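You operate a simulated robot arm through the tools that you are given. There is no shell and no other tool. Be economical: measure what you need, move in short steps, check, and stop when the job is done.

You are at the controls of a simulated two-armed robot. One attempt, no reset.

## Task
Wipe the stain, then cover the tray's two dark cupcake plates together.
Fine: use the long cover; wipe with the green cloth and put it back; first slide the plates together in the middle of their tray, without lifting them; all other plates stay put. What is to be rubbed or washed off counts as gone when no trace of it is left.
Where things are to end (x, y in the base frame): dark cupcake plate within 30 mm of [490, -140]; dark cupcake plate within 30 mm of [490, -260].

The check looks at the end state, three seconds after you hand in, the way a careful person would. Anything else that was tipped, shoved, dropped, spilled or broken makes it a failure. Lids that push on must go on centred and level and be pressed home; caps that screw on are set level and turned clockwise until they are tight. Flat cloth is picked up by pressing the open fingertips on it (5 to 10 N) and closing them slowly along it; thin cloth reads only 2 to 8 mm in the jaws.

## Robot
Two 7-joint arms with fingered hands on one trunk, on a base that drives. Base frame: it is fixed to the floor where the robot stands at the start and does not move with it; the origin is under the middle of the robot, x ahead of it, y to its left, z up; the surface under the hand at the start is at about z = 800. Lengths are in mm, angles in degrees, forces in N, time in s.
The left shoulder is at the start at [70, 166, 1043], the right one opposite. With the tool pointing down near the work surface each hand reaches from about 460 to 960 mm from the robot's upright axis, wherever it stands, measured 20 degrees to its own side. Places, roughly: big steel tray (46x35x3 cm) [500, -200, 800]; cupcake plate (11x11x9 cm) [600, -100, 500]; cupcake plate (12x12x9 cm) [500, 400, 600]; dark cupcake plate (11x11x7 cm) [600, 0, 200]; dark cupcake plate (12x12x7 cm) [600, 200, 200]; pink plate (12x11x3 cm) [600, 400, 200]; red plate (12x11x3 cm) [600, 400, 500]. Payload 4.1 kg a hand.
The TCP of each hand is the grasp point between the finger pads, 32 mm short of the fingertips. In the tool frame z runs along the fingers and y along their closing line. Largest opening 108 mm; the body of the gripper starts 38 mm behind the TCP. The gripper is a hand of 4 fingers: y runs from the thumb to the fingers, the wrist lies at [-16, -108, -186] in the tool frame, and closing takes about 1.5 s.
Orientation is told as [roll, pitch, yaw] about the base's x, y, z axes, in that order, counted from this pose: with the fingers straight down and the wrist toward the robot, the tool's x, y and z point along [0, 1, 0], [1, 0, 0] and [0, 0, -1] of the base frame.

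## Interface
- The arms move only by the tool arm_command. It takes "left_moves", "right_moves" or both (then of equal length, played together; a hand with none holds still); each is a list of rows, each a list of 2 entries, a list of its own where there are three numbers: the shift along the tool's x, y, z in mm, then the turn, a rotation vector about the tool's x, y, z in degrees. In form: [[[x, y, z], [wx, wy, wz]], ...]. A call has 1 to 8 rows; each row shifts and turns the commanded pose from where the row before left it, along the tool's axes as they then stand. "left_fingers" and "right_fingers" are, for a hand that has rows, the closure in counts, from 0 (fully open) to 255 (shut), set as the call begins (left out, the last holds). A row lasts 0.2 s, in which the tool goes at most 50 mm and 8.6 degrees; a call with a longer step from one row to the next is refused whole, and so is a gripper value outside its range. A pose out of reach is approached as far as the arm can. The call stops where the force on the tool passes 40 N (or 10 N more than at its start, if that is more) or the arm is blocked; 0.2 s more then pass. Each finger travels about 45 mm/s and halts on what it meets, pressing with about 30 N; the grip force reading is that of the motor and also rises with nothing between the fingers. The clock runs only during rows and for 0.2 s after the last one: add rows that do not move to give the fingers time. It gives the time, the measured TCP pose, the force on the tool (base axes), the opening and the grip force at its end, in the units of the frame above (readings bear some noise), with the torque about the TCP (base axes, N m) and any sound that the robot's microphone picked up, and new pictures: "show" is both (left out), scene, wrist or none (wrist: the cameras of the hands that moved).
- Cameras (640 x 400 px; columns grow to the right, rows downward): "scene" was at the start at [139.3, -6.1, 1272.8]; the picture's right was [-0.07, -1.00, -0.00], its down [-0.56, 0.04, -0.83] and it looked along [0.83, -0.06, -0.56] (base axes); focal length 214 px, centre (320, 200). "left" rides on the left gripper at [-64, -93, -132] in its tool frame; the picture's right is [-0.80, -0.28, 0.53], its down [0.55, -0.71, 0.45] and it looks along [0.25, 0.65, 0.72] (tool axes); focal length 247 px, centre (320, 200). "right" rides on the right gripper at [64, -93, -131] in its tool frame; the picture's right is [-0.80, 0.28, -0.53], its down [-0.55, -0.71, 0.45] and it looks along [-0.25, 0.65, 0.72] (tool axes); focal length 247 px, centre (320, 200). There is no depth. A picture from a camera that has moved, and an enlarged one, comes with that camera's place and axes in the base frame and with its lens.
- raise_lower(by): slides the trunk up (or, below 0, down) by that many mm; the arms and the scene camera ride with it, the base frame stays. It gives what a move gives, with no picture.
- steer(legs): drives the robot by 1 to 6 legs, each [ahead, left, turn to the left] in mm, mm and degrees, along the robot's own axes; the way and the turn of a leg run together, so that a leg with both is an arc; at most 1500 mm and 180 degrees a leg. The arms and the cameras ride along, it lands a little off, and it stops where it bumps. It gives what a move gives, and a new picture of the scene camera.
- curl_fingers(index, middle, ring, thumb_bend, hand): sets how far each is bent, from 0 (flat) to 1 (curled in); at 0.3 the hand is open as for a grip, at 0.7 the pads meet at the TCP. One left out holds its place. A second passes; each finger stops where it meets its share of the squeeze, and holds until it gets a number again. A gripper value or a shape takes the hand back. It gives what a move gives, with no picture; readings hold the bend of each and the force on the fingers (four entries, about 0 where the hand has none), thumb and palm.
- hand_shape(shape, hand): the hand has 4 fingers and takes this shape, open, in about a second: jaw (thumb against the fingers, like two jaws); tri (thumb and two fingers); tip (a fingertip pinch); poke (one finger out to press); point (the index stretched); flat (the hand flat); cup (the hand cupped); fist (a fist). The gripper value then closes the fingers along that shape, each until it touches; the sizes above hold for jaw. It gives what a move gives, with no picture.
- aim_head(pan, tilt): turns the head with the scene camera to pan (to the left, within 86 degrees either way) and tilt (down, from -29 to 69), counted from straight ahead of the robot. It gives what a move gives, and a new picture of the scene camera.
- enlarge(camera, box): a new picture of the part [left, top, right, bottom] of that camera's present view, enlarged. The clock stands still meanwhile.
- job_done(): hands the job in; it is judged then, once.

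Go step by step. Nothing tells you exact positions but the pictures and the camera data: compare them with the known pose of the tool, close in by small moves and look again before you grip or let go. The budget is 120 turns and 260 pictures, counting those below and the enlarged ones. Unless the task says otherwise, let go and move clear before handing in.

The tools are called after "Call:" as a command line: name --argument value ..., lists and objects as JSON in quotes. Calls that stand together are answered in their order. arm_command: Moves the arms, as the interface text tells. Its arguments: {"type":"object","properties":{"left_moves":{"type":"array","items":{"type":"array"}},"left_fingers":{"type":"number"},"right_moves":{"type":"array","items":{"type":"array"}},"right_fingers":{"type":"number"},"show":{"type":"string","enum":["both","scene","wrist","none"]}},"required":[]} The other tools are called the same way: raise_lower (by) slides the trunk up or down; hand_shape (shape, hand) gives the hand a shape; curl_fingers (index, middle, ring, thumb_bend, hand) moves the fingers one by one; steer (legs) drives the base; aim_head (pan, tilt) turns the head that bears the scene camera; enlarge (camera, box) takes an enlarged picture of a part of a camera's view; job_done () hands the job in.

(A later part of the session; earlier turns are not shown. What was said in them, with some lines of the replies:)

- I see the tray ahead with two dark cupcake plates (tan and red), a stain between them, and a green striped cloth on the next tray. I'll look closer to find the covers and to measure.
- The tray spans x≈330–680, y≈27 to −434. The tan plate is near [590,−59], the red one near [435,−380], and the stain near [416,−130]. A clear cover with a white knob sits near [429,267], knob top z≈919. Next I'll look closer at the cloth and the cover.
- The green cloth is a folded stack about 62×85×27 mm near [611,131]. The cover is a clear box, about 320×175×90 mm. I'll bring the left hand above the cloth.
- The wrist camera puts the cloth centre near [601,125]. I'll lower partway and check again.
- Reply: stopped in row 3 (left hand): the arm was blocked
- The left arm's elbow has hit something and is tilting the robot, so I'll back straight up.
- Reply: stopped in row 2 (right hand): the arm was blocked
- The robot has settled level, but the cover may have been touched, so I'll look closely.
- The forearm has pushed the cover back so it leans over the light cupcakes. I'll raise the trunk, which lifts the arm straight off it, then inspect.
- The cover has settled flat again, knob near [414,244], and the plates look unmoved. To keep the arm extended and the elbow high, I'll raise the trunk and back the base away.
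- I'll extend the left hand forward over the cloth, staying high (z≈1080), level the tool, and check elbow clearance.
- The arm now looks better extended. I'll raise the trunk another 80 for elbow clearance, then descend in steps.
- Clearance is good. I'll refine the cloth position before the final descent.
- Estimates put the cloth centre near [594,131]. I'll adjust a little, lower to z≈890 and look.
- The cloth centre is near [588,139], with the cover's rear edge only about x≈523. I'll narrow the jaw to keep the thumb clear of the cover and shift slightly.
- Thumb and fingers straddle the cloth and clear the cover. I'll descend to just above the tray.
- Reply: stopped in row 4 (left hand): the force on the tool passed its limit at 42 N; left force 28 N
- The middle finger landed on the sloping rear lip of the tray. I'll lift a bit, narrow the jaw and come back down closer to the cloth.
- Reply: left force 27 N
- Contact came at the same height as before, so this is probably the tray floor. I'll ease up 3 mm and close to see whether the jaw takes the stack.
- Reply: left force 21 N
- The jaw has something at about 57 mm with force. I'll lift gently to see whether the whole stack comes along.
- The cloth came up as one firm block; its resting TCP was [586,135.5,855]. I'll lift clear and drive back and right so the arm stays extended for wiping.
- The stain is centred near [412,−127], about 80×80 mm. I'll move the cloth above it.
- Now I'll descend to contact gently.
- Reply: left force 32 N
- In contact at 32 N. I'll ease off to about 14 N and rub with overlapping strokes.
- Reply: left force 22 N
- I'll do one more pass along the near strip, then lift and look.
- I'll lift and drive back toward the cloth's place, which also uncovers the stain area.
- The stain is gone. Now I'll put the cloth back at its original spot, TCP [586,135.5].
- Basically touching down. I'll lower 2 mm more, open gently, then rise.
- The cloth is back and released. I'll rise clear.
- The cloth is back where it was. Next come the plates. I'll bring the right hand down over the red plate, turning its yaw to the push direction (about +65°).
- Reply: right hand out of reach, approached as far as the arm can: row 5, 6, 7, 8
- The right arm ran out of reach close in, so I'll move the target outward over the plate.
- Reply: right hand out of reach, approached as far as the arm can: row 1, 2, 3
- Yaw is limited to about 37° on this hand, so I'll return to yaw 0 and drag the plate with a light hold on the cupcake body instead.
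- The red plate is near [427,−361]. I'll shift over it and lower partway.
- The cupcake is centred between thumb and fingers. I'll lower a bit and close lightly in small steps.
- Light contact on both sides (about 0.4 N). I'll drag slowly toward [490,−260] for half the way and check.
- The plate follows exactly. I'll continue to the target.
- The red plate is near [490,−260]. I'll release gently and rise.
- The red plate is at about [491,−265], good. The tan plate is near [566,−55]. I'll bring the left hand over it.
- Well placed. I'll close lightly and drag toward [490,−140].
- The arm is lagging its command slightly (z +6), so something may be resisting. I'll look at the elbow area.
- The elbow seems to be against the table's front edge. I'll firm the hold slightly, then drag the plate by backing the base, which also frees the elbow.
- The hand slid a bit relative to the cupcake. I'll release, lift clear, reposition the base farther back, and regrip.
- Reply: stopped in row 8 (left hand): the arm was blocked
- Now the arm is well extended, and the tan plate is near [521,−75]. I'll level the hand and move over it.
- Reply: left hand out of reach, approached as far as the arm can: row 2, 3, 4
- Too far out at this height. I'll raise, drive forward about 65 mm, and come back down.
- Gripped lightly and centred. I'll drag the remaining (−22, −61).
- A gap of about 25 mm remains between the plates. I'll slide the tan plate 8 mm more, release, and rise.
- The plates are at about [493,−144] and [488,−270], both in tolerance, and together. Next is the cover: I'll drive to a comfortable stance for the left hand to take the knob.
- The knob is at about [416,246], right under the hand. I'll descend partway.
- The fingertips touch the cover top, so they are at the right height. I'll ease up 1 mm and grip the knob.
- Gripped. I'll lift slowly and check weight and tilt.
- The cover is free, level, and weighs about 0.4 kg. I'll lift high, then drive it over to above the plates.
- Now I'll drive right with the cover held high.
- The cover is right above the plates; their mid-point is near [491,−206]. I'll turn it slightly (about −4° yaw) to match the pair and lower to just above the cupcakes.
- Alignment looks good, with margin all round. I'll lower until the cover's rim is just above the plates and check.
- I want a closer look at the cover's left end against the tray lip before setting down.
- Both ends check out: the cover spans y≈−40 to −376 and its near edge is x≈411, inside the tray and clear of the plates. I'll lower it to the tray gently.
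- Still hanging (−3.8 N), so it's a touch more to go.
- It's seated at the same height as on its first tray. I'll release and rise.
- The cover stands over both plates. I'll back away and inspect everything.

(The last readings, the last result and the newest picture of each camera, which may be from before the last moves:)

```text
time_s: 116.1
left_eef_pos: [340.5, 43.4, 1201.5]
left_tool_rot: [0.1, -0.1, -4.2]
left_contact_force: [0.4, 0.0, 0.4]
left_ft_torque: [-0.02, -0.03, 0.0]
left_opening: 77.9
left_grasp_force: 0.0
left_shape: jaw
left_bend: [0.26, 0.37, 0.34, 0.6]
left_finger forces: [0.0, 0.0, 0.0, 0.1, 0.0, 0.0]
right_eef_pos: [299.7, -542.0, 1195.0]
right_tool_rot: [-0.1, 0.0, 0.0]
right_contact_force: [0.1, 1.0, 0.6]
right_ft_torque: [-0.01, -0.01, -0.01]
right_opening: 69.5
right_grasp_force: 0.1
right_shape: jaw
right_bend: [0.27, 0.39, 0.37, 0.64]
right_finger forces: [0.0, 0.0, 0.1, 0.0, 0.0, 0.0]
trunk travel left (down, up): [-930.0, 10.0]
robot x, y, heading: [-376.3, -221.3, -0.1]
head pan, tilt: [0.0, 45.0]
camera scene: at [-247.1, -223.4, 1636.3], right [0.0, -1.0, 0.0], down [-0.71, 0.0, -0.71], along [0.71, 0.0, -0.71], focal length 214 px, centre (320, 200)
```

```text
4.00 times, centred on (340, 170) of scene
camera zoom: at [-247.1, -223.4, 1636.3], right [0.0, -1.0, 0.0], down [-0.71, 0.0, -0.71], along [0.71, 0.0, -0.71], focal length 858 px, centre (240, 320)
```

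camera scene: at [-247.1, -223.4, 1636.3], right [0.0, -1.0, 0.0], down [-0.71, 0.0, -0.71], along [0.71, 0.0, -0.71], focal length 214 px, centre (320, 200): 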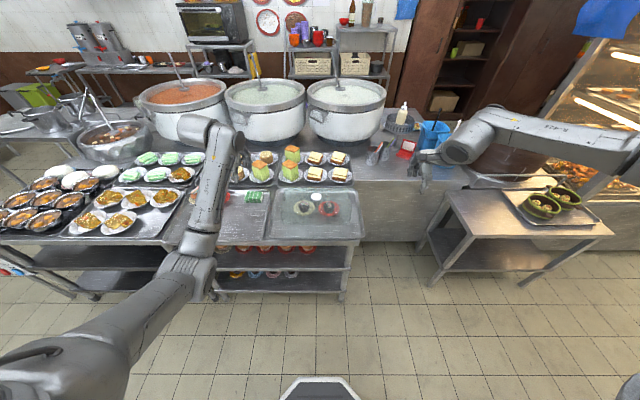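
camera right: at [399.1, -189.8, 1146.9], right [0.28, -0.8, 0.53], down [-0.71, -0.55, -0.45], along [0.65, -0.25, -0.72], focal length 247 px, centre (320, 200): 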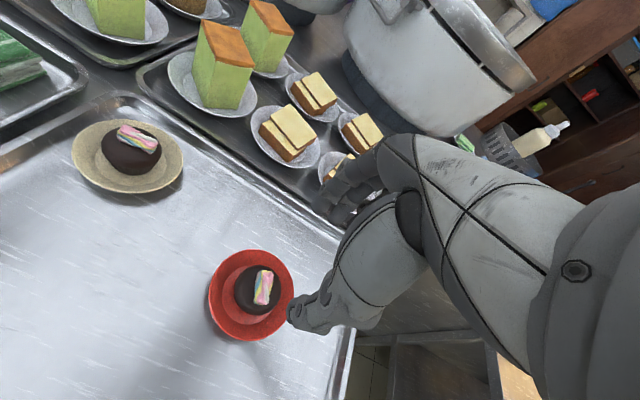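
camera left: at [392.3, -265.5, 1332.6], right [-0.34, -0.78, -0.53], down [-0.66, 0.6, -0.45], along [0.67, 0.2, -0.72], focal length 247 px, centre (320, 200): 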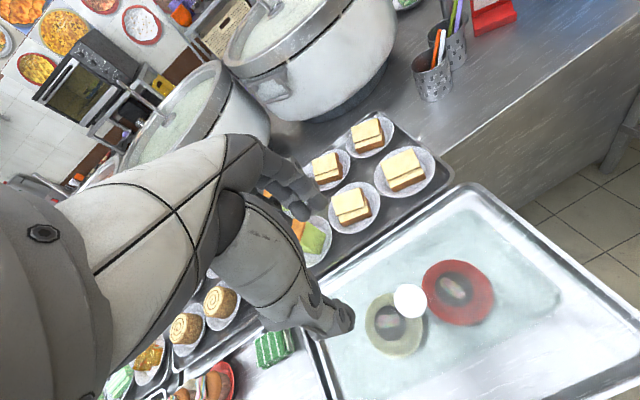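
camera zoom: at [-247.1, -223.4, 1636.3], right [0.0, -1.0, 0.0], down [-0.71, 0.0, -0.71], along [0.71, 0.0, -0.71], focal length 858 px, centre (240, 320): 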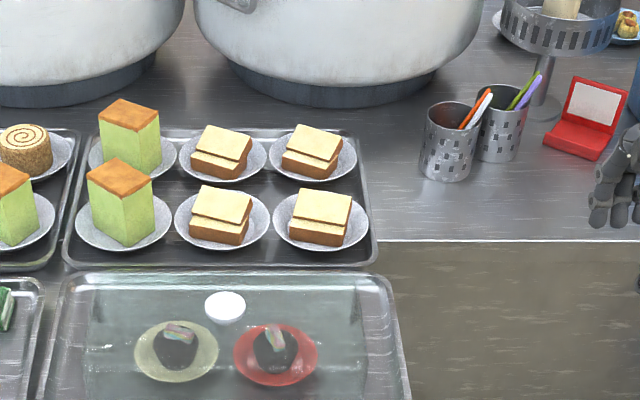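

All looks tidy; I'll make one unobstructed check of the light cupcakes' tray.

Call:
steer --legs '[[0, -330, 0]]'

Call:
enlarge --camera "scene" --box '[80, 120, 280, 245]'

```text
time_s: 118.3
left_eef_pos: [340.7, -286.2, 1200.6]
left_tool_rot: [-0.1, -0.1, -4.1]
left_contact_force: [0.8, -0.1, 1.0]
left_ft_torque: [0.0, 0.02, 0.02]
left_opening: 78.0
left_grasp_force: 0.1
left_shape: jaw
left_bend: [0.26, 0.37, 0.34, 0.6]
left_finger forces: [0.0, 0.0, 0.0, 0.0, 0.1, 0.0]
right_eef_pos: [299.9, -871.0, 1196.4]
right_tool_rot: [-0.1, 0.2, -0.2]
right_contact_force: [0.0, 0.4, 0.5]
right_ft_torque: [0.01, -0.01, -0.01]
right_opening: 69.6
right_grasp_force: 0.0
right_shape: jaw
right_bend: [0.27, 0.39, 0.37, 0.64]
right_finger forces: [0.1, 0.0, 0.1, 0.1, 0.0, 0.1]
trunk travel left (down, up): [-930.0, 10.0]
robot x, y, heading: [-378.5, -558.3, 0.0]
head pan, tilt: [0.0, 45.0]
camera scene: at [-246.6, -550.9, 1636.3], right [0.0, -1.0, 0.0], down [-0.71, 0.0, -0.71], along [0.71, 0.0, -0.71], focal length 214 px, centre (320, 200)
```

scene: 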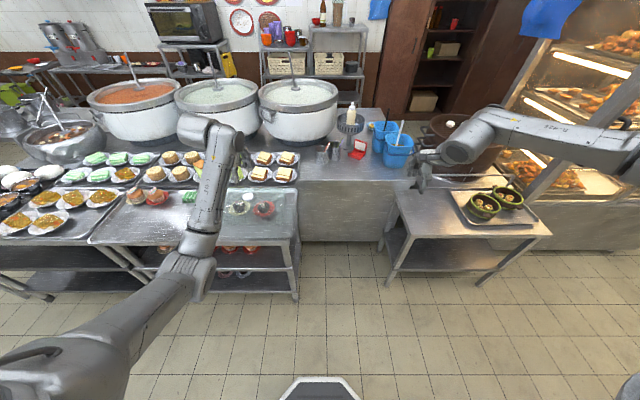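

```text
3.20 times, centred on (180, 182) of scene
camera zoom: at [-246.6, -550.9, 1636.3], right [0.0, -1.0, 0.0], down [-0.71, 0.0, -0.71], along [0.71, 0.0, -0.71], focal length 686 px, centre (768, 256)
```

zoom: 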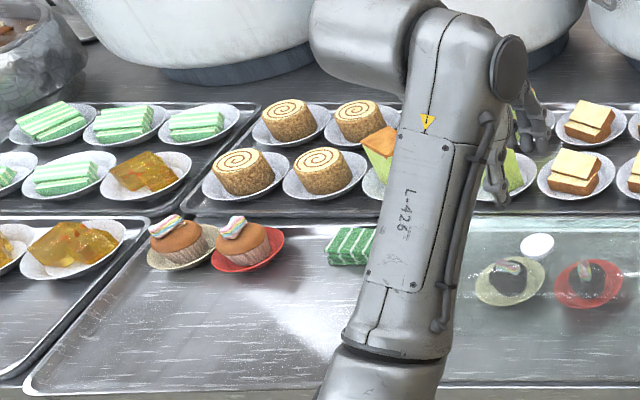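

The stain is wiped, the cloth is back, both dark plates are together under the long cover, and the light cupcakes still stand in place. Both hands are clear, so I'm handing in.

Call:
job_done

```text
The job is handed in.
```

I wiped the stain away, put the green cloth back, slid the two dark cupcake plates together in the middle of their tray, and set the long cover over both.

- **Plate positions:** measured from the pictures, the plates ended at about [493, −144] and [488, −270], both inside the 30 mm limit.
- **Early bump:** the left elbow knocked the cover early on. It tipped back over the two light cupcakes, then settled flat about 2 cm off. The light cupcakes are upright and looked unmoved in the pictures.
- **Handling:** I slid each dark plate by holding its cupcake; the grip rose to about 30 N, and both cupcakes looked intact afterwards.
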